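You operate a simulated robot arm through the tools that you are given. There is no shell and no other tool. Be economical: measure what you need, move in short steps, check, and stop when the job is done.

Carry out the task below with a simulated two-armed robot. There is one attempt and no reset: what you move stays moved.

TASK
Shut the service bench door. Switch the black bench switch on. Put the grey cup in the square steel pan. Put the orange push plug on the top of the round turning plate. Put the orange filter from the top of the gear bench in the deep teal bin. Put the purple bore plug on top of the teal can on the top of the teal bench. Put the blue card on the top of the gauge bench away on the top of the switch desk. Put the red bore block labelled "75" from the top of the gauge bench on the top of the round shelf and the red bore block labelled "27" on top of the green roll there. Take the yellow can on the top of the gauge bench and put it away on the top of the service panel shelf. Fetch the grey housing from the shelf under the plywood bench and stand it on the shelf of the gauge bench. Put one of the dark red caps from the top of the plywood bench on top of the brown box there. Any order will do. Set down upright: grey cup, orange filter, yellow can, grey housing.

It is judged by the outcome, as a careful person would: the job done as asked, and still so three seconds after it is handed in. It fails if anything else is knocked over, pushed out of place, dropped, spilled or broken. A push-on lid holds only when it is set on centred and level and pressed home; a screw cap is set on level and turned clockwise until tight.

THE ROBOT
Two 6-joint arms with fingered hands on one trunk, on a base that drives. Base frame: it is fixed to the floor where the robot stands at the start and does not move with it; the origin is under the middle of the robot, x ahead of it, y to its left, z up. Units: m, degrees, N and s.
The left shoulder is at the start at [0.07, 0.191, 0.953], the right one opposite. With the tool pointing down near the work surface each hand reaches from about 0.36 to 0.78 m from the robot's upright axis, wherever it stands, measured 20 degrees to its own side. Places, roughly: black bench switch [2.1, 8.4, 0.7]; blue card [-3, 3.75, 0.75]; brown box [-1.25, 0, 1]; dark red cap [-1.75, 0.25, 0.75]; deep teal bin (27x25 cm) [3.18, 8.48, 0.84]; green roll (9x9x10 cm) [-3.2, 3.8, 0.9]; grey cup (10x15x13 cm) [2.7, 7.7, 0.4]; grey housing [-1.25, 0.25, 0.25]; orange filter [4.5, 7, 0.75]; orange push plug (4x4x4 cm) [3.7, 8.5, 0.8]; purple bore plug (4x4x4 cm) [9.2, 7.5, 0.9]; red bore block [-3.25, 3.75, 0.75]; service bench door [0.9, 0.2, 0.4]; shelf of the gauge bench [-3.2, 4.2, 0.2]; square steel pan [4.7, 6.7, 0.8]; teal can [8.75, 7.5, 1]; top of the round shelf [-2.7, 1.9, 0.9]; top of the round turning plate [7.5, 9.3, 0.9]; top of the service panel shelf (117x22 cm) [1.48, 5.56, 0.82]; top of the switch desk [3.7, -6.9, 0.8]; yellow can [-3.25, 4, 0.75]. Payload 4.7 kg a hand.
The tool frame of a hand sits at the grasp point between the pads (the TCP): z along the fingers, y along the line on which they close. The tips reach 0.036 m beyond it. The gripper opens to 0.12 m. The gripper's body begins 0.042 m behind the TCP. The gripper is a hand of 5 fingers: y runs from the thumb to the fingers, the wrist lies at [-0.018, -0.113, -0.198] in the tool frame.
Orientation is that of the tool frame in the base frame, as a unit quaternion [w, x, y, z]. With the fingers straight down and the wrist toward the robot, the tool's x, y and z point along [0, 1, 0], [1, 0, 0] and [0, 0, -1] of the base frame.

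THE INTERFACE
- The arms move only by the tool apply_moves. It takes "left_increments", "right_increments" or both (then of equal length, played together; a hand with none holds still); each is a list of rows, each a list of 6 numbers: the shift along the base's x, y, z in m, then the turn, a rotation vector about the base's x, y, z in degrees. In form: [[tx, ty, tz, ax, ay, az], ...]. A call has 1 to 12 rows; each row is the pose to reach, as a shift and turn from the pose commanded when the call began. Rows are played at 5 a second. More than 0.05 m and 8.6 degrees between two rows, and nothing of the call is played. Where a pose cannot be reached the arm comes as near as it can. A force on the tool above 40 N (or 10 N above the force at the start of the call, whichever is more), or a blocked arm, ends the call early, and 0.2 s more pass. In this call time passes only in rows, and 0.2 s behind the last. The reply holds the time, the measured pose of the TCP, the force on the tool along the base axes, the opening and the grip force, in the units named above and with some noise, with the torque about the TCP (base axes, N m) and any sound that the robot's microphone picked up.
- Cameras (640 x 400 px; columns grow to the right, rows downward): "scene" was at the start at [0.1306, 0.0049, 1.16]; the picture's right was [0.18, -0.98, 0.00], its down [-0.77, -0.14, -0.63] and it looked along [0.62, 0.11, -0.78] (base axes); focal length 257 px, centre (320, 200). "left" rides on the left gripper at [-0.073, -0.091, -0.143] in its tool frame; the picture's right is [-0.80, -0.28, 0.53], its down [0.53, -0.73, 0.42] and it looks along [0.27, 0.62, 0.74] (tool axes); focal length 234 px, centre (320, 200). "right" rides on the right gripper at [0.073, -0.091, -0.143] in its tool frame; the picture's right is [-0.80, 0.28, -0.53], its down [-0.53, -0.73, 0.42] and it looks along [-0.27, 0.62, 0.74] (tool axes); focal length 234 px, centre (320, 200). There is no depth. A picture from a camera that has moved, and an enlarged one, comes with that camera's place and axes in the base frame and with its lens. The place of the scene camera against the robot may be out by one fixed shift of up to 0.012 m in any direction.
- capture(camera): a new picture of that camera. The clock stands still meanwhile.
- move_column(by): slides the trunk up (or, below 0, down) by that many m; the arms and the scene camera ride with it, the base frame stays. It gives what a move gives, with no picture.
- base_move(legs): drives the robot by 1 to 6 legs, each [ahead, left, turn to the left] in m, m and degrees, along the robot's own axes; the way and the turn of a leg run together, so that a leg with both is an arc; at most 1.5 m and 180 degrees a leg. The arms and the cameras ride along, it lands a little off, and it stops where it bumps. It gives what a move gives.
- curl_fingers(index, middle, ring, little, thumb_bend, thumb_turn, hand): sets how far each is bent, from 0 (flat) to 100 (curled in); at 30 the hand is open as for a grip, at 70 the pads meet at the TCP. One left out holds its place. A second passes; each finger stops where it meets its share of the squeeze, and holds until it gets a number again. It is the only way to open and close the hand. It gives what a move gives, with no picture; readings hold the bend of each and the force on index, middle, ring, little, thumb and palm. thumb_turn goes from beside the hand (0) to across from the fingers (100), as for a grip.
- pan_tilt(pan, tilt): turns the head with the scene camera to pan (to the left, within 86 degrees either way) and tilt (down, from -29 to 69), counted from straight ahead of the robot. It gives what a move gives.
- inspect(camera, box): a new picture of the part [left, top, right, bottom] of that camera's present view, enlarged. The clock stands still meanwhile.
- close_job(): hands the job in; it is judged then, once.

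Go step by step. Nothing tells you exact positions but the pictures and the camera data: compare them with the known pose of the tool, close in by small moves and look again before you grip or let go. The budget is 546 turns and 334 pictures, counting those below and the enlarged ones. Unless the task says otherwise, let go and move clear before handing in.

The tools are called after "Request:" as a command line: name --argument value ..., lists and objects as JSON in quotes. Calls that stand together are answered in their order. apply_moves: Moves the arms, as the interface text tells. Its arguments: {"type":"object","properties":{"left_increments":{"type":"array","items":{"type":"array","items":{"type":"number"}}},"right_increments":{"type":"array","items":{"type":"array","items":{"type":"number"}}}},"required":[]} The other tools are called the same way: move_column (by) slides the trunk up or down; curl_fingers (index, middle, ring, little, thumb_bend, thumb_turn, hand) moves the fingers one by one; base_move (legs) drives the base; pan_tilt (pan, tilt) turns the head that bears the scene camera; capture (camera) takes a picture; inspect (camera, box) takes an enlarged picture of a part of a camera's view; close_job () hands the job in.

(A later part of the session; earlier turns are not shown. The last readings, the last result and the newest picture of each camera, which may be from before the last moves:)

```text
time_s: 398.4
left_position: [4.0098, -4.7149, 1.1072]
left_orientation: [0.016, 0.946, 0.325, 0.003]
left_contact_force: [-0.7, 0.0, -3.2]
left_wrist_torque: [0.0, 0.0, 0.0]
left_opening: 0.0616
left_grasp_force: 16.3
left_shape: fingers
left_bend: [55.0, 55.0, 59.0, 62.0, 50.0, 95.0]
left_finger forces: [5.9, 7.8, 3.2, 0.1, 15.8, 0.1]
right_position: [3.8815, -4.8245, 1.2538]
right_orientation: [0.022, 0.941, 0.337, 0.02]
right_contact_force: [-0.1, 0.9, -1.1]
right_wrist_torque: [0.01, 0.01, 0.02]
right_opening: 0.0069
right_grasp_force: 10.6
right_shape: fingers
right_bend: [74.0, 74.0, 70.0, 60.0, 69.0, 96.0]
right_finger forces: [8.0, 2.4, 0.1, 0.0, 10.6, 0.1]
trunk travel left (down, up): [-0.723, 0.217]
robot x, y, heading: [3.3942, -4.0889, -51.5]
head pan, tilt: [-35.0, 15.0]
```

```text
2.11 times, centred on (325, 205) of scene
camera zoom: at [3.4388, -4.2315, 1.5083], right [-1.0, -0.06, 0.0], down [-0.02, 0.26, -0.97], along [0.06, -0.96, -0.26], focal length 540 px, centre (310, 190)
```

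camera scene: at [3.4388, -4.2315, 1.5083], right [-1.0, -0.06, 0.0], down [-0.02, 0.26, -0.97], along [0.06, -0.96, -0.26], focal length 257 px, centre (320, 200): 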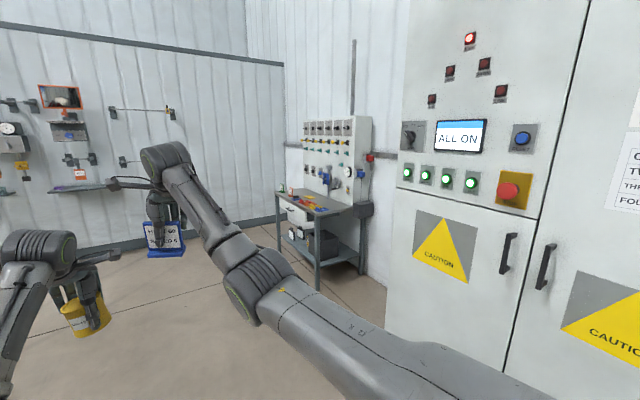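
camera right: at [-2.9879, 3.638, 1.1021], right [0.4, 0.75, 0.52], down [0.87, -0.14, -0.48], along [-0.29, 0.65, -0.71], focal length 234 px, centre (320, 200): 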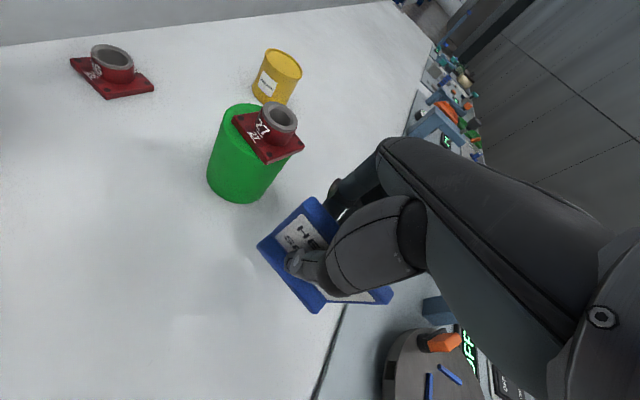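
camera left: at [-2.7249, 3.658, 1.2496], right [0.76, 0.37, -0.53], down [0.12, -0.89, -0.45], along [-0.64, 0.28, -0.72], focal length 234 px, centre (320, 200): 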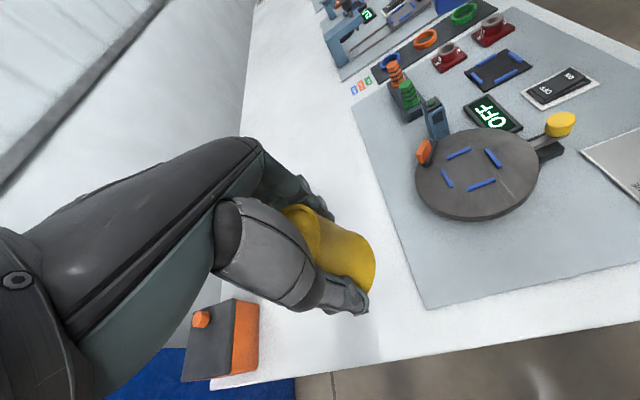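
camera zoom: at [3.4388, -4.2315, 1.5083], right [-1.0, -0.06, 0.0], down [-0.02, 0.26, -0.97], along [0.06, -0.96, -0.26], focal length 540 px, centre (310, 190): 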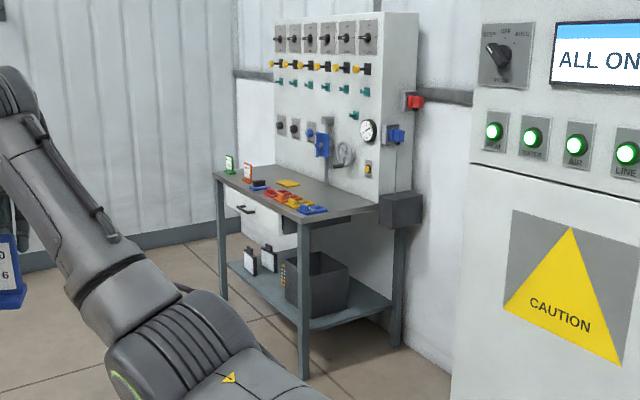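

The switch desk is ahead to the right, with its front edge facing the aisle. I'll drive past the cabinet and turn right to face it.

Request:
base_move --legs '[[1.3, 0, 0], [1.05, 0, 0], [0, 0, -92]]'

Request:
pan_tilt --pan 0 --tilt 30

Request:
capture --camera "scene"

```text
time_s: 414.1
left_position: [4.1738, -6.5124, 1.1072]
left_orientation: [0.012, 0.882, -0.471, -0.008]
left_contact_force: [-0.9, 0.9, -4.1]
left_wrist_torque: [0.03, 0.03, 0.02]
left_opening: 0.0611
left_grasp_force: 15.7
left_shape: fingers
left_bend: [55.0, 56.0, 59.0, 62.0, 51.0, 95.0]
left_finger forces: [5.9, 7.4, 3.0, 0.0, 15.0, 0.0]
right_position: [4.0752, -6.3766, 1.2537]
right_orientation: [0.03, 0.888, -0.459, -0.002]
right_contact_force: [0.7, -0.5, -1.5]
right_wrist_torque: [0.0, 0.0, -0.01]
right_opening: 0.0068
right_grasp_force: 10.7
right_shape: fingers
right_bend: [74.0, 74.0, 70.0, 60.0, 69.0, 96.0]
right_finger forces: [8.1, 2.4, 0.0, 0.0, 10.6, 0.0]
trunk travel left (down, up): [-0.723, 0.217]
robot x, y, heading: [4.8429, -5.9439, -145.9]
head pan, tilt: [-35.0, 15.0]
```

```text
time_s: 415.1
left_position: [4.1744, -6.5129, 1.1077]
left_orientation: [0.014, 0.882, -0.471, -0.009]
left_contact_force: [0.8, 1.0, -3.2]
left_wrist_torque: [0.02, 0.07, -0.01]
left_opening: 0.0609
left_grasp_force: 16.5
left_shape: fingers
left_bend: [55.0, 56.0, 59.0, 62.0, 51.0, 95.0]
left_finger forces: [5.9, 7.5, 3.0, 0.0, 15.0, 0.0]
right_position: [4.0756, -6.3782, 1.2538]
right_orientation: [0.031, 0.888, -0.459, -0.002]
right_contact_force: [-0.3, 0.0, -0.7]
right_wrist_torque: [0.03, 0.0, -0.01]
right_opening: 0.0069
right_grasp_force: 10.5
right_shape: fingers
right_bend: [74.0, 74.0, 70.0, 60.0, 69.0, 96.0]
right_finger forces: [8.1, 2.4, 0.0, 0.0, 10.6, 0.0]
trunk travel left (down, up): [-0.723, 0.217]
robot x, y, heading: [4.8415, -5.9425, -145.9]
head pan, tilt: [0.0, 30.0]
```

```text
136 pictures are left
camera scene: at [4.7309, -6.0342, 1.4841], right [-0.56, 0.83, 0.0], down [0.41, 0.28, -0.87], along [-0.72, -0.49, -0.5], focal length 257 px, centre (320, 200)
```

scene: 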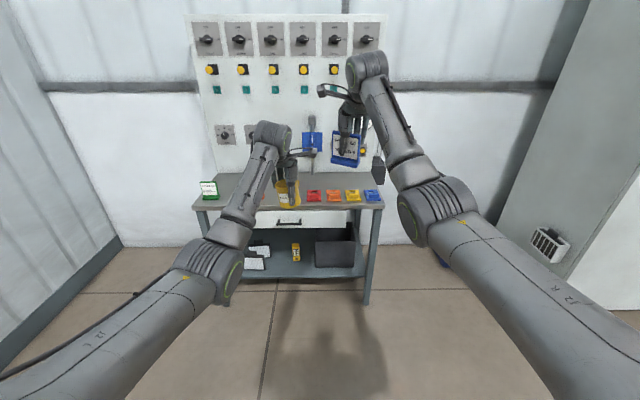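

Request:
inspect --camera "scene" --box '[180, 110, 400, 230]'

Request:
capture --camera "left"

```text
2.91 times, centred on (290, 170) of scene
camera zoom: at [4.7309, -6.0342, 1.4841], right [-0.56, 0.83, 0.0], down [0.41, 0.28, -0.87], along [-0.72, -0.49, -0.5], focal length 746 px, centre (407, 287)
```

zoom: 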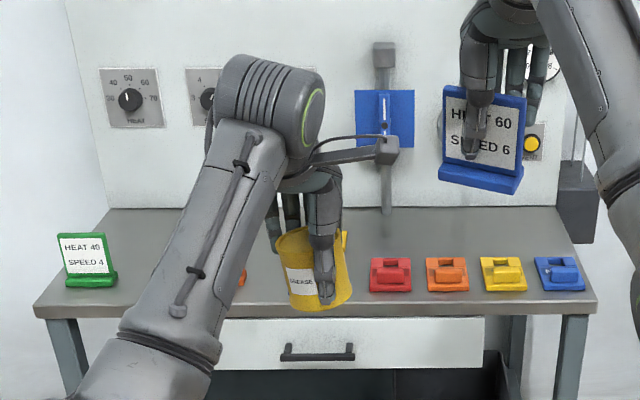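

```text
134 pictures are left
camera left: at [4.2128, -6.4, 1.2489], right [-0.23, 0.82, -0.53], down [0.89, -0.04, -0.45], along [-0.39, -0.58, -0.72], focal length 234 px, centre (320, 200)
```

left: 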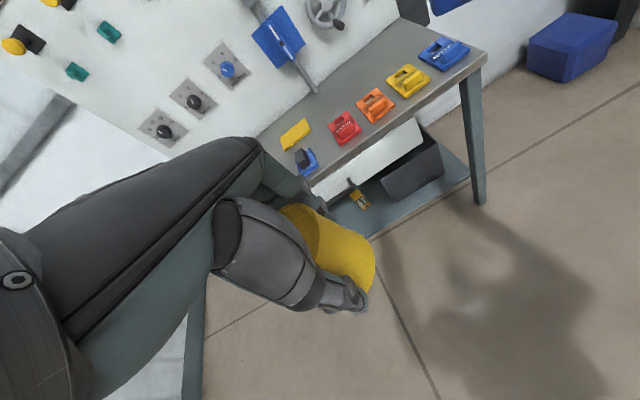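

There's a free strip behind the colored tags on the right side of the desk. I'll move right and advance, lowering the card part-way.

Request:
base_move --legs '[[0, -0.14, 0], [0.5, 0, 0]]'

Request:
pan_tilt --pan 0 --tilt 45

Request:
capture --camera "scene"

Request:
capture --camera "right"

```text
time_s: 418.9
left_position: [3.6903, -6.6766, 1.1075]
left_orientation: [0.013, 0.882, -0.472, -0.009]
left_contact_force: [0.2, 0.1, -3.9]
left_wrist_torque: [0.01, 0.05, -0.02]
left_opening: 0.0609
left_grasp_force: 15.8
left_shape: fingers
left_bend: [55.0, 56.0, 59.0, 62.0, 51.0, 95.0]
left_finger forces: [5.8, 7.6, 2.9, 0.0, 15.1, 0.1]
right_position: [3.5909, -6.5394, 1.2546]
right_orientation: [0.03, 0.888, -0.46, -0.003]
right_contact_force: [1.1, -0.3, -0.5]
right_wrist_torque: [-0.04, 0.04, 0.0]
right_opening: 0.007
right_grasp_force: 10.8
right_shape: fingers
right_bend: [74.0, 74.0, 70.0, 60.0, 69.0, 96.0]
right_finger forces: [8.0, 2.3, 0.2, 0.2, 10.7, 0.0]
trunk travel left (down, up): [-0.723, 0.217]
robot x, y, heading: [4.3583, -6.1087, -145.9]
head pan, tilt: [0.0, 30.0]
```

```text
time_s: 419.7
left_position: [3.6911, -6.6765, 1.1067]
left_orientation: [0.014, 0.881, -0.472, -0.009]
left_contact_force: [-0.5, 1.3, -3.6]
left_wrist_torque: [0.02, 0.03, -0.01]
left_opening: 0.0612
left_grasp_force: 16.3
left_shape: fingers
left_bend: [55.0, 56.0, 59.0, 62.0, 51.0, 95.0]
left_finger forces: [6.0, 7.5, 3.0, 0.0, 15.0, 0.0]
right_position: [3.5916, -6.5407, 1.2535]
right_orientation: [0.03, 0.887, -0.46, -0.003]
right_contact_force: [-0.5, -0.8, -1.4]
right_wrist_torque: [0.0, 0.0, 0.03]
right_opening: 0.0069
right_grasp_force: 10.2
right_shape: fingers
right_bend: [74.0, 74.0, 70.0, 60.0, 69.0, 96.0]
right_finger forces: [8.1, 2.4, 0.1, 0.0, 10.7, 0.0]
trunk travel left (down, up): [-0.723, 0.217]
robot x, y, heading: [4.3585, -6.109, -145.8]
head pan, tilt: [0.0, 45.0]
```

```text
133 pictures are left
camera scene: at [4.255, -6.1935, 1.4614], right [-0.56, 0.83, 0.0], down [0.59, 0.4, -0.71], along [-0.58, -0.4, -0.71], focal length 257 px, centre (320, 200)
```

scene: 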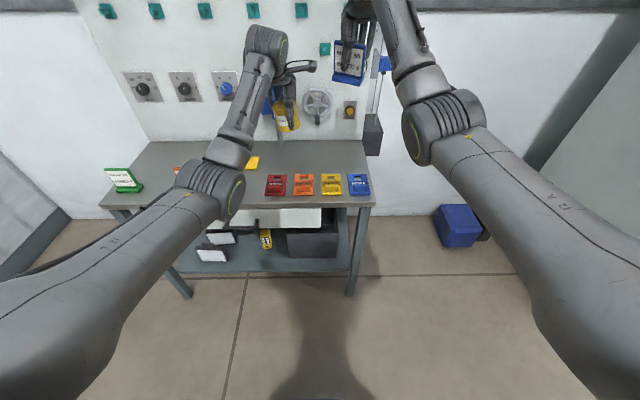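

```text
132 pictures are left
camera right: at [3.7124, -6.5409, 1.3936], right [-0.68, 0.52, 0.52], down [0.28, 0.83, -0.48], along [-0.68, -0.18, -0.71], focal length 234 px, centre (320, 200)
```

right: 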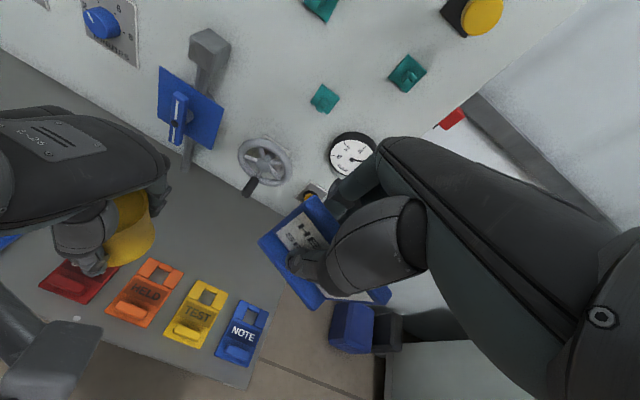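

I'll aim for the free spot at the right rear of the desk (right of the valve wheel): ahead 0.15, right 0.045, then lower.

Request:
base_move --legs '[[0, -0.046, 0], [0.15, 0, 0]]'

Request:
apply_moves --right_increments '[[0, 0, -0.045, 0, 0, 0], [0, 0, -0.09, 0, 0, 0], [0, 0, -0.135, 0, 0, 0], [0, 0, -0.18, 0, 0, 0], [0, 0, -0.22, 0, 0, 0]]'

Request:
capture --camera "scene"

Request:
capture --camera "right"

```text
time_s: 421.6
left_position: [3.5387, -6.7227, 1.1089]
left_orientation: [0.014, 0.881, -0.472, -0.009]
left_contact_force: [-0.4, 0.5, -3.1]
left_wrist_torque: [0.01, 0.06, -0.03]
left_opening: 0.061
left_grasp_force: 16.0
left_shape: fingers
left_bend: [55.0, 56.0, 59.0, 62.0, 51.0, 95.0]
left_finger forces: [5.9, 7.5, 3.1, 0.0, 15.1, 0.1]
right_position: [3.4407, -6.5856, 1.2558]
right_orientation: [0.031, 0.888, -0.46, -0.004]
right_contact_force: [-0.1, -0.2, -1.6]
right_wrist_torque: [-0.01, 0.03, 0.0]
right_opening: 0.0068
right_grasp_force: 10.8
right_shape: fingers
right_bend: [74.0, 74.0, 70.0, 60.0, 69.0, 96.0]
right_finger forces: [8.1, 2.4, 0.0, 0.0, 10.8, 0.1]
trunk travel left (down, up): [-0.723, 0.217]
robot x, y, heading: [4.2087, -6.1546, -145.9]
head pan, tilt: [0.0, 45.0]
```

```text
time_s: 422.8
left_position: [3.5366, -6.7216, 1.1066]
left_orientation: [0.013, 0.881, -0.473, -0.01]
left_contact_force: [-0.6, -1.1, -4.8]
left_wrist_torque: [0.02, 0.0, 0.03]
left_opening: 0.0614
left_grasp_force: 15.9
left_shape: fingers
left_bend: [55.0, 56.0, 59.0, 62.0, 51.0, 95.0]
left_finger forces: [6.0, 7.6, 3.2, 0.0, 15.0, 0.1]
right_position: [3.435, -6.5866, 1.0351]
right_orientation: [0.031, 0.888, -0.459, -0.003]
right_contact_force: [-0.3, 0.0, 0.1]
right_wrist_torque: [0.0, -0.03, -0.03]
right_opening: 0.0067
right_grasp_force: 10.7
right_shape: fingers
right_bend: [74.0, 74.0, 70.0, 60.0, 69.0, 96.0]
right_finger forces: [8.2, 2.4, 0.0, 0.0, 10.9, 0.1]
trunk travel left (down, up): [-0.723, 0.217]
robot x, y, heading: [4.2086, -6.1553, -146.2]
head pan, tilt: [0.0, 45.0]
```

```text
131 pictures are left
camera scene: at [4.1022, -6.2402, 1.4614], right [-0.56, 0.83, 0.0], down [0.59, 0.4, -0.71], along [-0.58, -0.4, -0.71], focal length 257 px, centre (320, 200)
```

scene: 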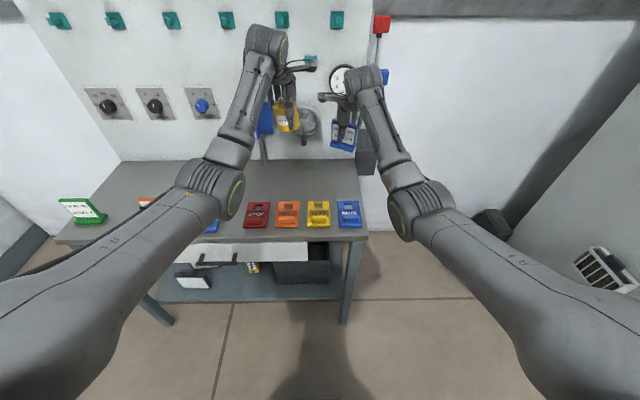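

```text
130 pictures are left
camera right: at [3.5569, -6.5872, 1.1744], right [-0.67, 0.52, 0.52], down [0.28, 0.83, -0.48], along [-0.68, -0.18, -0.71], focal length 234 px, centre (320, 200)
```

right: 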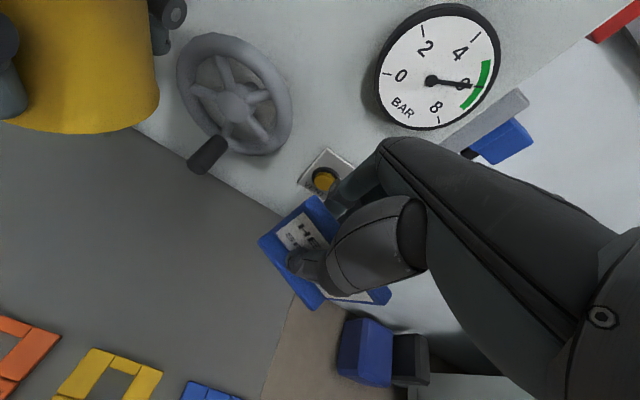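

The card is about 5 cm from the desk's right edge. I'll move it left 5 cm, and the left hand with the can further left to keep room.

Request:
apply_moves --left_increments '[[0.025, -0.037, 0.01, 0, 0, 0], [0.05, -0.075, 0.02, 0, 0, 0]]' --right_increments '[[0.022, -0.015, 0, 0, 0, 0], [0.045, -0.03, -0.03, 0, 0, 0]]'

Request:
apply_moves --right_increments '[[0, 0, -0.04, 0, 0, 0], [0, 0, -0.07, 0, 0, 0]]'

Request:
capture --camera "right"

Request:
inspect --camera "scene" --box '[240, 80, 400, 240]'

```text
time_s: 423.4
left_position: [3.588, -6.8013, 1.1265]
left_orientation: [0.011, 0.881, -0.473, -0.01]
left_contact_force: [-0.8, -0.5, -3.0]
left_wrist_torque: [0.06, 0.0, -0.01]
left_opening: 0.0609
left_grasp_force: 15.9
left_shape: fingers
left_bend: [55.0, 56.0, 59.0, 62.0, 51.0, 95.0]
left_finger forces: [6.0, 7.6, 3.2, 0.0, 15.2, 0.0]
right_position: [3.4836, -6.6196, 1.0047]
right_orientation: [0.03, 0.887, -0.46, -0.003]
right_contact_force: [-0.3, 0.3, -1.0]
right_wrist_torque: [0.03, 0.01, 0.0]
right_opening: 0.0069
right_grasp_force: 10.7
right_shape: fingers
right_bend: [74.0, 74.0, 70.0, 60.0, 69.0, 96.0]
right_finger forces: [8.2, 2.4, 0.0, 0.0, 10.9, 0.1]
trunk travel left (down, up): [-0.723, 0.217]
robot x, y, heading: [4.2103, -6.1588, -145.7]
head pan, tilt: [0.0, 45.0]
```

```text
time_s: 424.0
left_position: [3.5879, -6.8, 1.1254]
left_orientation: [0.013, 0.881, -0.473, -0.009]
left_contact_force: [-0.2, 0.5, -4.5]
left_wrist_torque: [0.02, 0.03, -0.01]
left_opening: 0.061
left_grasp_force: 15.8
left_shape: fingers
left_bend: [55.0, 56.0, 59.0, 62.0, 51.0, 95.0]
left_finger forces: [5.9, 7.6, 3.2, 0.1, 15.2, 0.0]
right_position: [3.4832, -6.6163, 0.9356]
right_orientation: [0.03, 0.888, -0.459, -0.002]
right_contact_force: [0.4, 0.0, -1.5]
right_wrist_torque: [0.02, 0.02, -0.03]
right_opening: 0.0068
right_grasp_force: 11.2
right_shape: fingers
right_bend: [74.0, 74.0, 70.0, 60.0, 69.0, 96.0]
right_finger forces: [8.3, 2.4, 0.1, 0.0, 10.8, 0.0]
trunk travel left (down, up): [-0.723, 0.217]
robot x, y, heading: [4.2046, -6.1565, -145.8]
head pan, tilt: [0.0, 45.0]
```

```text
129 pictures are left
camera right: at [3.6051, -6.616, 1.0756], right [-0.67, 0.52, 0.52], down [0.28, 0.83, -0.48], along [-0.68, -0.18, -0.71], focal length 234 px, centre (320, 200)
```

right: 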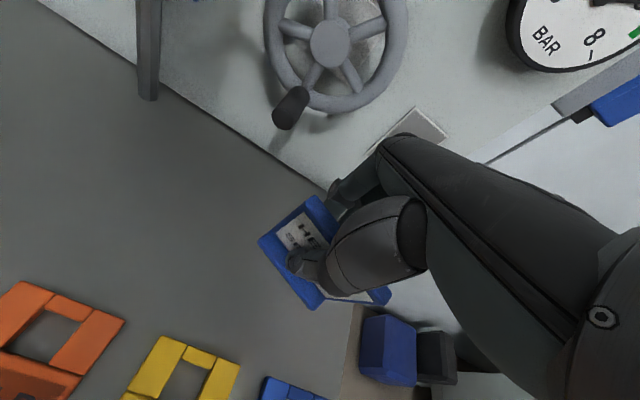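

```text
2.50 times, centred on (320, 160) of scene
camera zoom: at [4.1027, -6.2406, 1.4614], right [-0.56, 0.83, 0.0], down [0.59, 0.4, -0.71], along [-0.58, -0.4, -0.71], focal length 642 px, centre (320, 300)
```

zoom: 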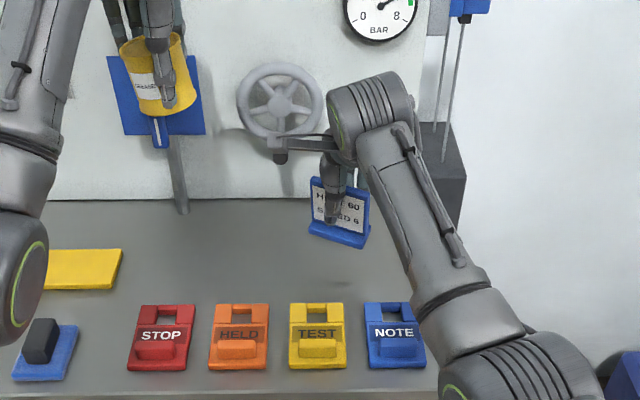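

Good spot. I'll lower to contact.

Request:
apply_moves --right_increments '[[0, 0, -0.02, 0, 0, 0], [0, 0, -0.032, 0, 0, 0], [0, 0, -0.04, 0, 0, 0], [0, 0, -0.046, 0, 0, 0], [0, 0, -0.052, 0, 0, 0]]'

Request:
inspect --camera "scene" --box '[240, 80, 400, 240]'

```text
time_s: 425.2
left_position: [3.5874, -6.7983, 1.1262]
left_orientation: [0.012, 0.881, -0.472, -0.01]
left_contact_force: [-0.3, 0.2, -3.2]
left_wrist_torque: [0.0, 0.02, -0.01]
left_opening: 0.0613
left_grasp_force: 15.9
left_shape: fingers
left_bend: [55.0, 56.0, 59.0, 62.0, 51.0, 95.0]
left_finger forces: [5.9, 7.5, 3.2, 0.0, 15.2, 0.0]
right_position: [3.4842, -6.6148, 0.8824]
right_orientation: [0.03, 0.887, -0.461, -0.004]
right_contact_force: [0.2, -0.6, -0.3]
right_wrist_torque: [-0.03, -0.03, -0.01]
right_opening: 0.0068
right_grasp_force: 10.9
right_shape: fingers
right_bend: [74.0, 74.0, 70.0, 60.0, 69.0, 96.0]
right_finger forces: [8.2, 2.4, 0.0, 0.1, 10.9, 0.0]
trunk travel left (down, up): [-0.723, 0.217]
robot x, y, heading: [4.2102, -6.1587, -145.7]
head pan, tilt: [0.0, 45.0]
```

```text
2.50 times, centred on (320, 160) of scene
camera zoom: at [4.103, -6.2399, 1.4614], right [-0.56, 0.83, 0.0], down [0.59, 0.4, -0.71], along [-0.59, -0.4, -0.71], focal length 642 px, centre (320, 300)
```

zoom: 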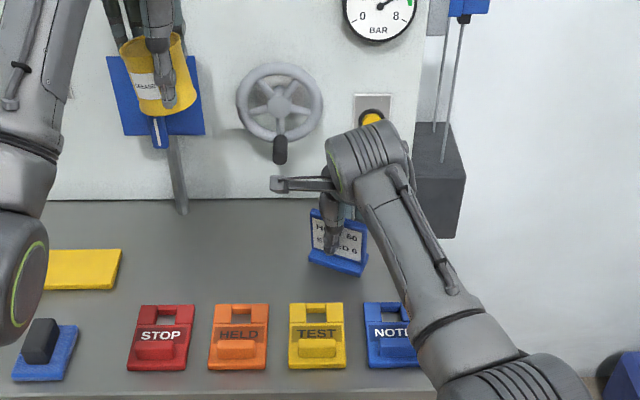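

Request:
apply_moves --right_increments '[[0, 0, -0.01, 0, 0, 0], [0, 0, -0.02, 0, 0, 0], [0, 0, -0.03, 0, 0, 0], [0, 0, -0.04, 0, 0, 0], [0, 0, -0.048, 0, 0, 0], [0, 0, -0.056, 0, 0, 0]]'

Request:
inspect --camera "scene" --box '[240, 80, 400, 240]'

Request:
capture --camera "right"

```text
time_s: 426.3
left_position: [3.5896, -6.7951, 1.1253]
left_orientation: [0.012, 0.881, -0.473, -0.009]
left_contact_force: [-0.8, -0.6, -3.4]
left_wrist_torque: [0.04, 0.02, 0.0]
left_opening: 0.0609
left_grasp_force: 15.5
left_shape: fingers
left_bend: [55.0, 56.0, 59.0, 62.0, 51.0, 95.0]
left_finger forces: [5.9, 7.6, 3.2, 0.0, 15.1, 0.0]
right_position: [3.4817, -6.6201, 0.8538]
right_orientation: [0.041, 0.888, -0.459, -0.006]
right_contact_force: [5.4, 6.4, 25.1]
right_wrist_torque: [0.2, -0.69, 0.12]
right_opening: 0.0082
right_grasp_force: 23.7
right_shape: fingers
right_bend: [74.0, 75.0, 70.0, 60.0, 70.0, 94.0]
right_finger forces: [10.7, 2.9, 0.1, 0.0, 32.7, 0.1]
trunk travel left (down, up): [-0.723, 0.217]
robot x, y, heading: [4.2061, -6.1583, -146.1]
head pan, tilt: [0.0, 45.0]
stopped in row 5 (right hand): the force on the tool passed its limit at 42 N (the readings are from after the stop); the commanded pose is now the measured one
```

```text
2.50 times, centred on (320, 160) of scene
camera zoom: at [4.1047, -6.2382, 1.4615], right [-0.56, 0.83, 0.0], down [0.59, 0.4, -0.71], along [-0.59, -0.4, -0.71], focal length 642 px, centre (320, 300)
```

zoom: 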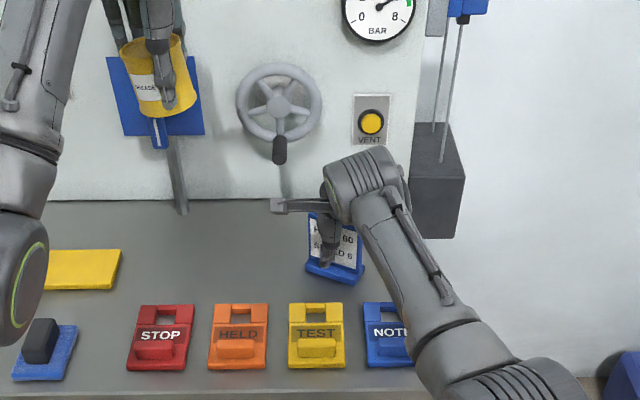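

```text
125 pictures are left
camera right: at [3.6056, -6.6174, 0.9908], right [-0.67, 0.53, 0.52], down [0.27, 0.83, -0.5], along [-0.7, -0.19, -0.69], focal length 234 px, centre (320, 200)
```

right: 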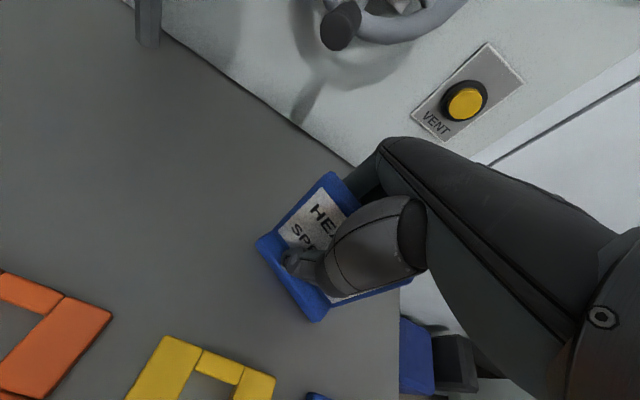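

On the desk. I'll ease up and release gently.

Request:
apply_moves --right_increments '[[0, 0, 0.006, 0, 1, 0]]'

Request:
curl_fingers --hand "right" --index 66 --middle 66 --ring 60 --little 55 --thumb_bend 62

Request:
curl_fingers --hand "right" --index 40 --middle 40 --ring 40 --little 40 --thumb_bend 38

Request:
apply_moves --right_increments '[[0, 0, 0.045, 0, 0, 0], [0, 0, 0.09, 0, 0, 0], [0, 0, 0.135, 0, 0, 0], [0, 0, 0.18, 0, 0, 0]]'

Request:
inspect --camera "scene" --box '[240, 80, 400, 240]'

```text
time_s: 426.7
left_position: [3.5882, -6.7975, 1.127]
left_orientation: [0.013, 0.881, -0.473, -0.009]
left_contact_force: [0.2, -0.4, -2.7]
left_wrist_torque: [0.04, 0.02, 0.02]
left_opening: 0.061
left_grasp_force: 16.0
left_shape: fingers
left_bend: [55.0, 56.0, 59.0, 62.0, 51.0, 95.0]
left_finger forces: [5.9, 7.6, 3.2, 0.2, 15.2, 0.0]
right_position: [3.4829, -6.6198, 0.8531]
right_orientation: [0.04, 0.887, -0.459, -0.014]
right_contact_force: [0.5, -0.4, 10.0]
right_wrist_torque: [-0.04, -0.24, -0.01]
right_opening: 0.0084
right_grasp_force: 16.5
right_shape: fingers
right_bend: [74.0, 75.0, 70.0, 60.0, 70.0, 94.0]
right_finger forces: [11.5, 3.2, 0.0, 0.1, 17.1, 0.0]
trunk travel left (down, up): [-0.723, 0.217]
robot x, y, heading: [4.2071, -6.1536, -146.0]
head pan, tilt: [0.0, 45.0]
```

```text
time_s: 427.7
left_position: [3.5887, -6.7986, 1.1267]
left_orientation: [0.013, 0.882, -0.472, -0.009]
left_contact_force: [0.1, -0.5, -3.3]
left_wrist_torque: [0.0, 0.0, 0.05]
left_opening: 0.061
left_grasp_force: 15.9
left_shape: fingers
left_bend: [55.0, 56.0, 59.0, 62.0, 51.0, 95.0]
left_finger forces: [5.9, 7.7, 3.2, 0.0, 15.2, 0.1]
right_position: [3.4824, -6.6188, 0.8532]
right_orientation: [0.041, 0.888, -0.458, -0.014]
right_contact_force: [1.4, -3.4, 10.2]
right_wrist_torque: [-0.08, -0.23, -0.07]
right_opening: 0.0168
right_grasp_force: 5.3
right_shape: fingers
right_bend: [66.0, 66.0, 60.0, 55.0, 65.0, 96.0]
right_finger forces: [0.0, 0.1, 0.0, 0.1, 11.2, 0.0]
trunk travel left (down, up): [-0.723, 0.217]
robot x, y, heading: [4.2047, -6.1562, -146.0]
head pan, tilt: [0.0, 45.0]
```

```text
time_s: 428.7
left_position: [3.5873, -6.7982, 1.1267]
left_orientation: [0.012, 0.881, -0.473, -0.008]
left_contact_force: [-0.2, 0.5, -3.9]
left_wrist_torque: [0.04, 0.06, 0.01]
left_opening: 0.0609
left_grasp_force: 15.8
left_shape: fingers
left_bend: [55.0, 56.0, 59.0, 62.0, 51.0, 95.0]
left_finger forces: [5.9, 7.6, 3.2, 0.0, 15.2, 0.0]
right_position: [3.4822, -6.6181, 0.852]
right_orientation: [0.04, 0.888, -0.459, -0.012]
right_contact_force: [0.2, 0.3, -0.5]
right_wrist_torque: [-0.01, -0.01, 0.04]
right_opening: 0.0952
right_grasp_force: 0.1
right_shape: fingers
right_bend: [40.0, 40.0, 40.0, 40.0, 38.0, 97.0]
right_finger forces: [0.0, 0.0, 0.0, 0.0, 0.0, 0.0]
trunk travel left (down, up): [-0.723, 0.217]
robot x, y, heading: [4.2037, -6.1584, -145.7]
head pan, tilt: [0.0, 45.0]
```

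```text
time_s: 429.7
left_position: [3.5877, -6.7973, 1.1274]
left_orientation: [0.013, 0.881, -0.473, -0.009]
left_contact_force: [-0.1, 0.0, -2.1]
left_wrist_torque: [0.0, 0.02, 0.02]
left_opening: 0.061
left_grasp_force: 16.1
left_shape: fingers
left_bend: [55.0, 56.0, 59.0, 62.0, 51.0, 95.0]
left_finger forces: [5.8, 7.4, 3.2, 0.0, 15.2, 0.0]
right_position: [3.4845, -6.6194, 1.0335]
right_orientation: [0.04, 0.888, -0.459, -0.013]
right_contact_force: [0.3, 0.7, 0.0]
right_wrist_torque: [-0.04, 0.01, 0.01]
right_opening: 0.0957
right_grasp_force: 0.0
right_shape: fingers
right_bend: [40.0, 40.0, 40.0, 40.0, 38.0, 97.0]
right_finger forces: [0.0, 0.0, 0.1, 0.1, 0.0, 0.1]
trunk travel left (down, up): [-0.723, 0.217]
robot x, y, heading: [4.2048, -6.1555, -145.8]
head pan, tilt: [0.0, 45.0]
```

```text
2.50 times, centred on (320, 160) of scene
camera zoom: at [4.1041, -6.2396, 1.4615], right [-0.56, 0.83, 0.0], down [0.59, 0.4, -0.71], along [-0.59, -0.4, -0.71], focal length 642 px, centre (320, 300)
```

zoom: 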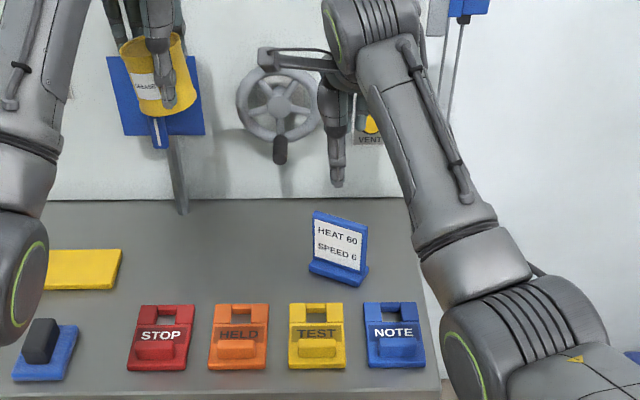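

The card stands on the switch desk. Now I'll back out, turn north, and look for the way to the service panel shelf.

Request:
apply_moves --right_increments '[[0, 0, 0.045, 0, 0, 0], [0, 0, 0.09, 0, 0, 0], [0, 0, 0.135, 0, 0, 0]]'

Request:
base_move --legs '[[-0.9, 0, 0], [0, 0, -134]]'

Request:
pan_tilt --pan 0 --tilt 10

Request:
capture --camera "scene"

```text
time_s: 430.5
left_position: [3.5877, -6.7973, 1.1268]
left_orientation: [0.013, 0.882, -0.472, -0.009]
left_contact_force: [0.4, 0.0, -4.2]
left_wrist_torque: [0.04, 0.04, -0.01]
left_opening: 0.0611
left_grasp_force: 15.5
left_shape: fingers
left_bend: [55.0, 56.0, 59.0, 62.0, 51.0, 95.0]
left_finger forces: [5.8, 7.5, 3.0, 0.1, 15.2, 0.1]
right_position: [3.4831, -6.6172, 1.1664]
right_orientation: [0.04, 0.887, -0.46, -0.014]
right_contact_force: [0.2, -0.8, 0.2]
right_wrist_torque: [0.0, 0.05, -0.03]
right_opening: 0.0956
right_grasp_force: 0.0
right_shape: fingers
right_bend: [40.0, 40.0, 40.0, 40.0, 38.0, 97.0]
right_finger forces: [0.0, 0.0, 0.0, 0.1, 0.1, 0.0]
trunk travel left (down, up): [-0.723, 0.217]
robot x, y, heading: [4.207, -6.1599, -145.9]
head pan, tilt: [0.0, 45.0]
```

```text
time_s: 441.0
left_position: [4.8972, -4.7641, 1.127]
left_orientation: [0.003, 0.082, 0.996, 0.016]
left_contact_force: [-0.7, -0.1, -3.3]
left_wrist_torque: [0.02, -0.04, 0.0]
left_opening: 0.06
left_grasp_force: 15.0
left_shape: fingers
left_bend: [55.0, 56.0, 60.0, 62.0, 51.0, 95.0]
left_finger forces: [5.7, 7.1, 2.8, 0.0, 13.9, 0.0]
right_position: [5.0988, -4.8103, 1.1663]
right_orientation: [-0.005, 0.067, 0.997, 0.042]
right_contact_force: [0.0, 0.5, 0.1]
right_wrist_torque: [0.0, -0.01, 0.01]
right_opening: 0.0958
right_grasp_force: 0.1
right_shape: fingers
right_bend: [40.0, 40.0, 40.0, 40.0, 38.0, 97.0]
right_finger forces: [0.0, 0.0, 0.0, 0.0, 0.1, 0.0]
trunk travel left (down, up): [-0.723, 0.217]
robot x, y, heading: [4.9461, -5.6557, 81.0]
head pan, tilt: [0.0, 45.0]
```

```text
time_s: 442.0
left_position: [4.8972, -4.7637, 1.126]
left_orientation: [0.003, 0.081, 0.997, 0.015]
left_contact_force: [0.1, -0.3, -3.4]
left_wrist_torque: [-0.04, -0.07, -0.02]
left_opening: 0.0602
left_grasp_force: 14.4
left_shape: fingers
left_bend: [55.0, 56.0, 60.0, 62.0, 51.0, 95.0]
left_finger forces: [5.7, 7.0, 2.7, 0.0, 13.9, 0.0]
right_position: [5.0995, -4.811, 1.1666]
right_orientation: [-0.004, 0.068, 0.997, 0.041]
right_contact_force: [-0.3, -0.4, 0.0]
right_wrist_torque: [-0.02, -0.01, 0.03]
right_opening: 0.0956
right_grasp_force: 0.0
right_shape: fingers
right_bend: [40.0, 40.0, 40.0, 40.0, 38.0, 97.0]
right_finger forces: [0.0, 0.0, 0.0, 0.0, 0.1, 0.1]
trunk travel left (down, up): [-0.723, 0.217]
robot x, y, heading: [4.9462, -5.6536, 81.2]
head pan, tilt: [0.0, 10.0]
```

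```text
123 pictures are left
camera scene: at [4.9714, -5.5205, 1.5163], right [0.99, -0.15, 0.0], down [-0.03, -0.17, -0.98], along [0.15, 0.97, -0.18], focal length 257 px, centre (320, 200)
```

scene: 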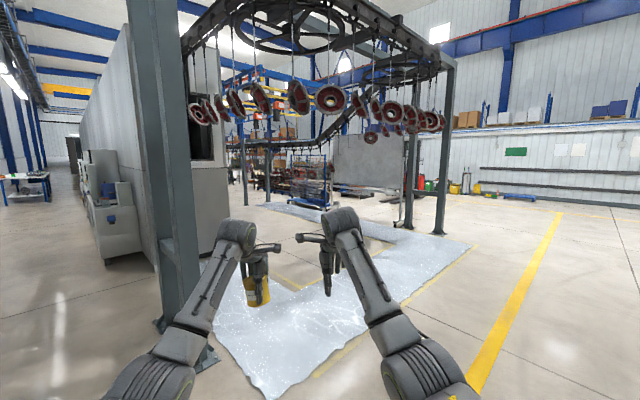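

A hanging conveyor and a wet-looking sheet lie straight ahead; I'll go around them on the right-hand open floor.

Request:
base_move --legs '[[0, 0, -42], [1.5, 0, 0], [1.5, 0, 0], [1.5, 0, 0], [1.0, 0, 0], [0, 0, 46]]'

Request:
capture --camera "scene"

```text
time_s: 472.6
left_position: [9.3791, -1.5567, 1.1261]
left_orientation: [0.003, 0.079, 0.997, 0.015]
left_contact_force: [0.2, 0.2, -2.5]
left_wrist_torque: [0.02, -0.05, 0.01]
left_opening: 0.0594
left_grasp_force: 14.2
left_shape: fingers
left_bend: [55.0, 56.0, 60.0, 62.0, 51.0, 95.0]
left_finger forces: [5.6, 7.3, 2.6, 0.0, 13.8, 0.0]
right_position: [9.5806, -1.6017, 1.1666]
right_orientation: [-0.004, 0.064, 0.997, 0.042]
right_contact_force: [0.9, -0.2, -0.5]
right_wrist_torque: [0.01, 0.02, 0.0]
right_opening: 0.0958
right_grasp_force: 0.0
right_shape: fingers
right_bend: [40.0, 40.0, 40.0, 40.0, 38.0, 97.0]
right_finger forces: [0.1, 0.0, 0.0, 0.0, 0.1, 0.1]
trunk travel left (down, up): [-0.723, 0.217]
robot x, y, heading: [9.4296, -2.4456, 81.4]
head pan, tilt: [0.0, 10.0]
```

```text
122 pictures are left
camera scene: at [9.4566, -2.3126, 1.5164], right [0.99, -0.15, 0.0], down [-0.03, -0.17, -0.98], along [0.15, 0.97, -0.17], focal length 257 px, centre (320, 200)
```

scene: 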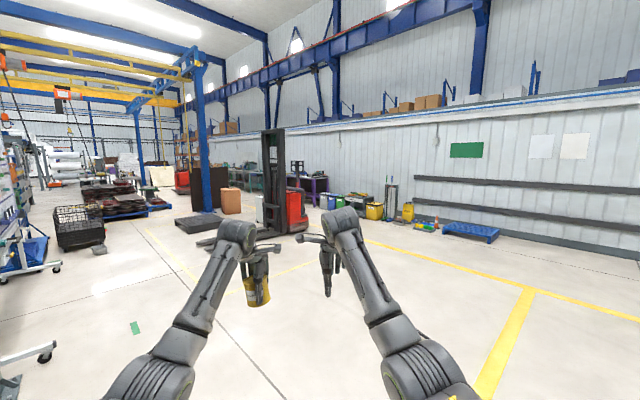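

I'll head northwest through the gap between the mesh crate and the forklift.

Request:
base_move --legs '[[0, 0, 38], [1.5, 0, 0], [1.5, 0, 0], [1.2, 0, 0]]'

Request:
capture --camera "scene"

```text
time_s: 494.6
left_position: [6.7661, 1.8604, 1.1255]
left_orientation: [-0.002, -0.243, 0.97, 0.016]
left_contact_force: [0.2, -0.5, -3.7]
left_wrist_torque: [0.05, -0.02, -0.01]
left_opening: 0.0593
left_grasp_force: 15.4
left_shape: fingers
left_bend: [56.0, 56.0, 60.0, 62.0, 51.0, 95.0]
left_finger forces: [5.5, 7.4, 2.8, 0.1, 13.9, 0.0]
right_position: [6.9538, 1.9469, 1.1667]
right_orientation: [-0.018, -0.258, 0.965, 0.038]
right_contact_force: [0.8, -0.1, 0.1]
right_wrist_torque: [-0.01, 0.0, 0.01]
right_opening: 0.0958
right_grasp_force: 0.0
right_shape: fingers
right_bend: [40.0, 40.0, 40.0, 40.0, 38.0, 97.0]
right_finger forces: [0.0, 0.0, 0.0, 0.1, 0.0, 0.0]
trunk travel left (down, up): [-0.723, 0.217]
robot x, y, heading: [7.3438, 1.1835, 118.6]
head pan, tilt: [0.0, 10.0]
```

```text
121 pictures are left
camera scene: at [7.2824, 1.3004, 1.5165], right [0.88, 0.48, 0.0], down [0.08, -0.15, -0.98], along [-0.47, 0.86, -0.17], focal length 257 px, centre (320, 200)
```

scene: 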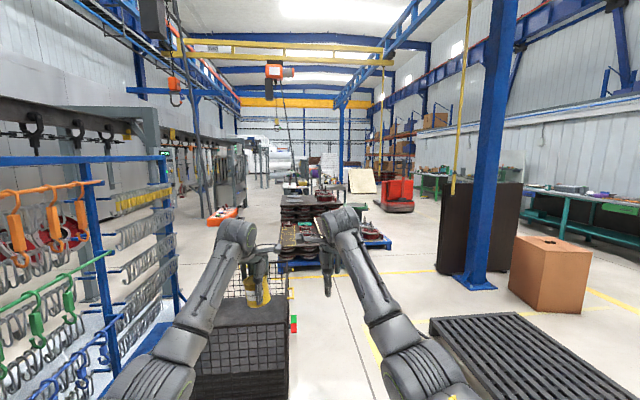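

I'll pass right of the crate and pallets: turn to ~98° and drive 2.7 m.

Request:
base_move --legs '[[0, 0, -21], [1.4, 0, 0], [1.3, 0, 0]]'

Request:
pan_tilt --pan 15 --tilt 15

Request:
capture --camera "scene"

```text
time_s: 505.5
left_position: [6.7785, 3.8936, 1.1317]
left_orientation: [0.0, -0.065, 0.998, 0.018]
left_contact_force: [-0.2, 0.4, -3.0]
left_wrist_torque: [-0.02, 0.0, 0.0]
left_opening: 0.0593
left_grasp_force: 15.4
left_shape: fingers
left_bend: [56.0, 56.0, 60.0, 62.0, 51.0, 95.0]
left_finger forces: [5.7, 7.4, 2.9, 0.0, 14.2, 0.0]
right_position: [6.9842, 3.909, 1.1725]
right_orientation: [-0.012, -0.08, 0.996, 0.044]
right_contact_force: [0.0, -0.5, -0.4]
right_wrist_torque: [0.04, 0.01, 0.01]
right_opening: 0.096
right_grasp_force: 0.0
right_shape: fingers
right_bend: [40.0, 40.0, 40.0, 40.0, 38.0, 98.0]
right_finger forces: [0.0, 0.1, 0.0, 0.0, 0.0, 0.1]
trunk travel left (down, up): [-0.723, 0.217]
robot x, y, heading: [7.0796, 3.0624, 98.2]
head pan, tilt: [0.0, 10.0]
stopped in leg 3: the robot was blocked; the commanded pose is now the measured one
```

```text
time_s: 506.3
left_position: [6.7749, 3.9034, 1.1238]
left_orientation: [0.0, -0.066, 0.998, 0.013]
left_contact_force: [-0.1, 0.1, -4.1]
left_wrist_torque: [-0.03, -0.03, 0.0]
left_opening: 0.059
left_grasp_force: 15.2
left_shape: fingers
left_bend: [56.0, 56.0, 60.0, 62.0, 51.0, 95.0]
left_finger forces: [5.8, 7.4, 3.0, 0.0, 14.1, 0.0]
right_position: [6.9817, 3.9172, 1.164]
right_orientation: [-0.01, -0.081, 0.996, 0.041]
right_contact_force: [0.3, 0.3, -0.5]
right_wrist_torque: [-0.02, 0.01, 0.02]
right_opening: 0.0956
right_grasp_force: 0.0
right_shape: fingers
right_bend: [40.0, 40.0, 40.0, 40.0, 38.0, 98.0]
right_finger forces: [0.1, 0.0, 0.1, 0.0, 0.1, 0.0]
trunk travel left (down, up): [-0.723, 0.217]
robot x, y, heading: [7.079, 3.0655, 98.1]
head pan, tilt: [15.0, 15.0]
```

```text
120 pictures are left
camera scene: at [7.0399, 3.1954, 1.5077], right [0.92, 0.39, 0.0], down [0.1, -0.24, -0.96], along [-0.38, 0.89, -0.26], focal length 257 px, centre (320, 200)
```

scene: 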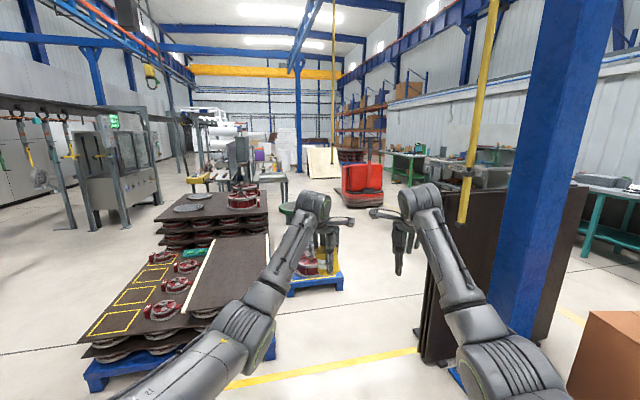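

Blocked by something near the base. I'll back off slightly and look down.

Request:
base_move --legs '[[-0.12, 0, 0]]'

Request:
pan_tilt --pan 0 --tilt 50

Request:
capture --camera "scene"

```text
time_s: 507.5
left_position: [6.7909, 3.7838, 1.1241]
left_orientation: [0.002, -0.066, 0.998, 0.016]
left_contact_force: [0.4, 0.8, -4.1]
left_wrist_torque: [0.03, -0.01, -0.01]
left_opening: 0.0591
left_grasp_force: 14.9
left_shape: fingers
left_bend: [56.0, 56.0, 60.0, 62.0, 51.0, 95.0]
left_finger forces: [5.8, 7.3, 2.9, 0.0, 14.1, 0.1]
right_position: [6.9987, 3.7973, 1.1676]
right_orientation: [-0.011, -0.081, 0.996, 0.041]
right_contact_force: [-0.7, 0.4, -0.2]
right_wrist_torque: [-0.02, 0.01, -0.01]
right_opening: 0.0958
right_grasp_force: 0.1
right_shape: fingers
right_bend: [40.0, 40.0, 40.0, 40.0, 38.0, 98.0]
right_finger forces: [0.0, 0.1, 0.0, 0.0, 0.0, 0.1]
trunk travel left (down, up): [-0.723, 0.217]
robot x, y, heading: [7.0923, 2.9414, 97.8]
head pan, tilt: [15.0, 15.0]
```

```text
time_s: 508.5
left_position: [6.7909, 3.7828, 1.1271]
left_orientation: [0.001, -0.065, 0.998, 0.016]
left_contact_force: [-1.0, 1.2, -2.9]
left_wrist_torque: [0.0, -0.01, -0.01]
left_opening: 0.0592
left_grasp_force: 14.9
left_shape: fingers
left_bend: [56.0, 56.0, 60.0, 62.0, 51.0, 95.0]
left_finger forces: [5.9, 7.5, 2.9, 0.0, 14.1, 0.0]
right_position: [6.9981, 3.7979, 1.1673]
right_orientation: [-0.011, -0.081, 0.996, 0.04]
right_contact_force: [-0.7, 0.4, -0.6]
right_wrist_torque: [0.0, 0.05, 0.01]
right_opening: 0.0958
right_grasp_force: 0.0
right_shape: fingers
right_bend: [40.0, 40.0, 40.0, 40.0, 38.0, 98.0]
right_finger forces: [0.1, 0.0, 0.0, 0.0, 0.0, 0.0]
trunk travel left (down, up): [-0.723, 0.217]
robot x, y, heading: [7.0954, 2.9499, 97.8]
head pan, tilt: [0.0, 50.0]
```

```text
119 pictures are left
camera scene: at [7.0825, 3.0642, 1.4545], right [0.99, 0.14, 0.0], down [0.11, -0.76, -0.64], along [-0.09, 0.64, -0.77], focal length 257 px, centre (320, 200)
```

scene: 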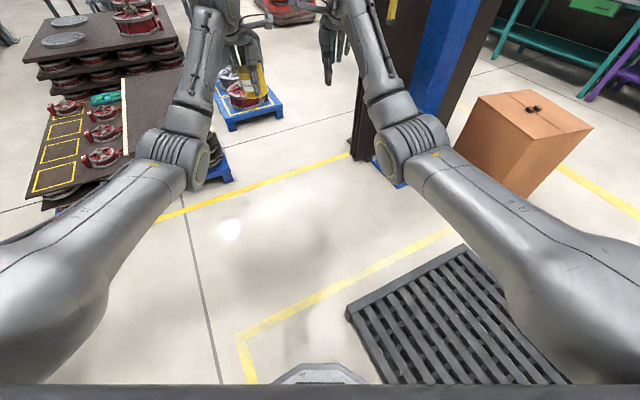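

The black slatted pallet's corner is in the way. I'll shift left 0.27 m and go ahead between the disc pallet and the post.

Request:
base_move --legs '[[0, 0.27, 0], [1.3, 0, 0]]'

Request:
pan_tilt --pan 25 --tilt 22

Request:
capture --camera "scene"

```text
time_s: 516.7
left_position: [6.2869, 5.0431, 1.1264]
left_orientation: [0.001, -0.084, 0.996, 0.016]
left_contact_force: [-0.3, 0.0, -3.1]
left_wrist_torque: [0.02, 0.0, 0.03]
left_opening: 0.0591
left_grasp_force: 15.5
left_shape: fingers
left_bend: [56.0, 56.0, 60.0, 62.0, 51.0, 95.0]
left_finger forces: [5.7, 7.4, 2.9, 0.0, 14.1, 0.0]
right_position: [6.4928, 5.0666, 1.1675]
right_orientation: [-0.012, -0.099, 0.994, 0.042]
right_contact_force: [0.2, 0.7, -0.2]
right_wrist_torque: [0.01, -0.01, -0.02]
right_opening: 0.0955
right_grasp_force: 0.0
right_shape: fingers
right_bend: [40.0, 40.0, 40.0, 40.0, 38.0, 98.0]
right_finger forces: [0.0, 0.0, 0.0, 0.0, 0.0, 0.0]
trunk travel left (down, up): [-0.723, 0.217]
robot x, y, heading: [6.6185, 4.2176, 100.2]
head pan, tilt: [0.0, 50.0]
```

```text
time_s: 517.6
left_position: [6.2859, 5.0449, 1.1264]
left_orientation: [0.0, -0.084, 0.996, 0.016]
left_contact_force: [-0.8, -0.4, -3.0]
left_wrist_torque: [0.01, -0.02, 0.03]
left_opening: 0.0593
left_grasp_force: 15.3
left_shape: fingers
left_bend: [56.0, 56.0, 60.0, 62.0, 51.0, 95.0]
left_finger forces: [5.8, 7.4, 2.9, 0.0, 14.1, 0.0]
right_position: [6.491, 5.0654, 1.1667]
right_orientation: [-0.013, -0.099, 0.994, 0.041]
right_contact_force: [-0.2, -1.4, 1.1]
right_wrist_torque: [0.0, 0.0, 0.01]
right_opening: 0.0958
right_grasp_force: 0.2
right_shape: fingers
right_bend: [40.0, 40.0, 40.0, 40.0, 38.0, 98.0]
right_finger forces: [0.0, 0.0, 0.0, 0.1, 0.0, 0.1]
trunk travel left (down, up): [-0.723, 0.217]
robot x, y, heading: [6.6206, 4.2161, 99.8]
head pan, tilt: [25.0, 22.0]
```

```text
118 pictures are left
camera scene: at [6.5633, 4.3359, 1.4968], right [0.82, 0.57, 0.0], down [0.22, -0.31, -0.93], along [-0.53, 0.76, -0.38], focal length 257 px, centre (320, 200)
```

scene: 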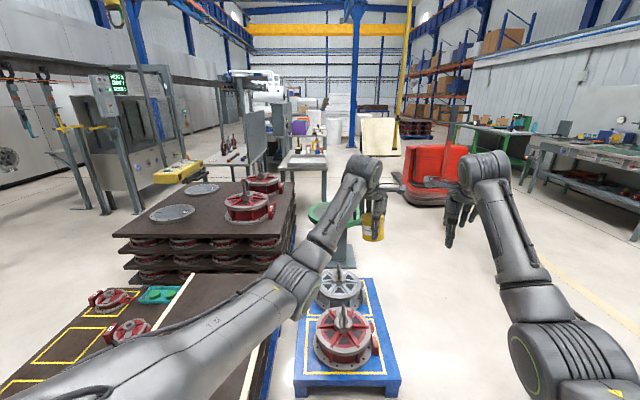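

I'll angle forward-right to pass the small blue pallet.

Request:
base_move --legs '[[0.55, -0.05, 0], [0.25, -0.3, 0], [0.9, -0.1, 0]]'

Request:
pan_tilt --pan 45 --tilt 22

Request:
capture --camera "scene"

```text
time_s: 527.3
left_position: [6.4396, 6.8018, 1.1269]
left_orientation: [0.001, -0.085, 0.996, 0.015]
left_contact_force: [-0.5, 0.3, -3.5]
left_wrist_torque: [0.02, -0.05, -0.01]
left_opening: 0.059
left_grasp_force: 14.8
left_shape: fingers
left_bend: [56.0, 56.0, 60.0, 62.0, 51.0, 95.0]
left_finger forces: [5.6, 7.4, 3.0, 0.0, 14.0, 0.1]
right_position: [6.6447, 6.8239, 1.1678]
right_orientation: [-0.012, -0.1, 0.994, 0.042]
right_contact_force: [0.4, -0.1, 0.3]
right_wrist_torque: [-0.02, 0.04, 0.0]
right_opening: 0.096
right_grasp_force: 0.0
right_shape: fingers
right_bend: [40.0, 40.0, 40.0, 40.0, 38.0, 98.0]
right_finger forces: [0.0, 0.0, 0.0, 0.1, 0.0, 0.0]
trunk travel left (down, up): [-0.723, 0.217]
robot x, y, heading: [6.7724, 5.9766, 99.9]
head pan, tilt: [25.0, 22.0]
```

```text
time_s: 528.1
left_position: [6.4411, 6.8016, 1.1254]
left_orientation: [0.001, -0.085, 0.996, 0.016]
left_contact_force: [-0.8, -0.6, -3.8]
left_wrist_torque: [0.01, 0.01, 0.0]
left_opening: 0.0591
left_grasp_force: 15.2
left_shape: fingers
left_bend: [56.0, 56.0, 60.0, 62.0, 51.0, 95.0]
left_finger forces: [5.5, 7.2, 3.0, 0.0, 14.0, 0.1]
right_position: [6.6461, 6.8235, 1.1679]
right_orientation: [-0.012, -0.099, 0.994, 0.042]
right_contact_force: [0.8, 0.7, 0.5]
right_wrist_torque: [0.0, -0.04, 0.0]
right_opening: 0.0959
right_grasp_force: 0.3
right_shape: fingers
right_bend: [40.0, 40.0, 40.0, 40.0, 38.0, 98.0]
right_finger forces: [0.0, 0.0, 0.0, 0.1, 0.0, 0.1]
trunk travel left (down, up): [-0.723, 0.217]
robot x, y, heading: [6.7744, 5.9787, 100.0]
head pan, tilt: [45.0, 22.0]
```

```text
117 pictures are left
camera scene: at [6.6945, 6.0712, 1.4969], right [0.57, 0.82, 0.0], down [0.31, -0.22, -0.93], along [-0.76, 0.53, -0.38], focal length 257 px, centre (320, 200)
```

scene: 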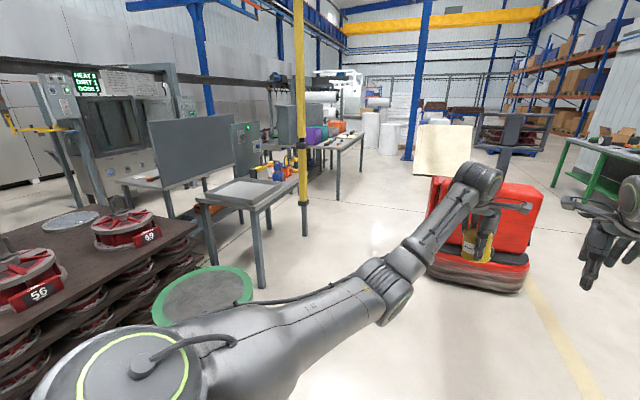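

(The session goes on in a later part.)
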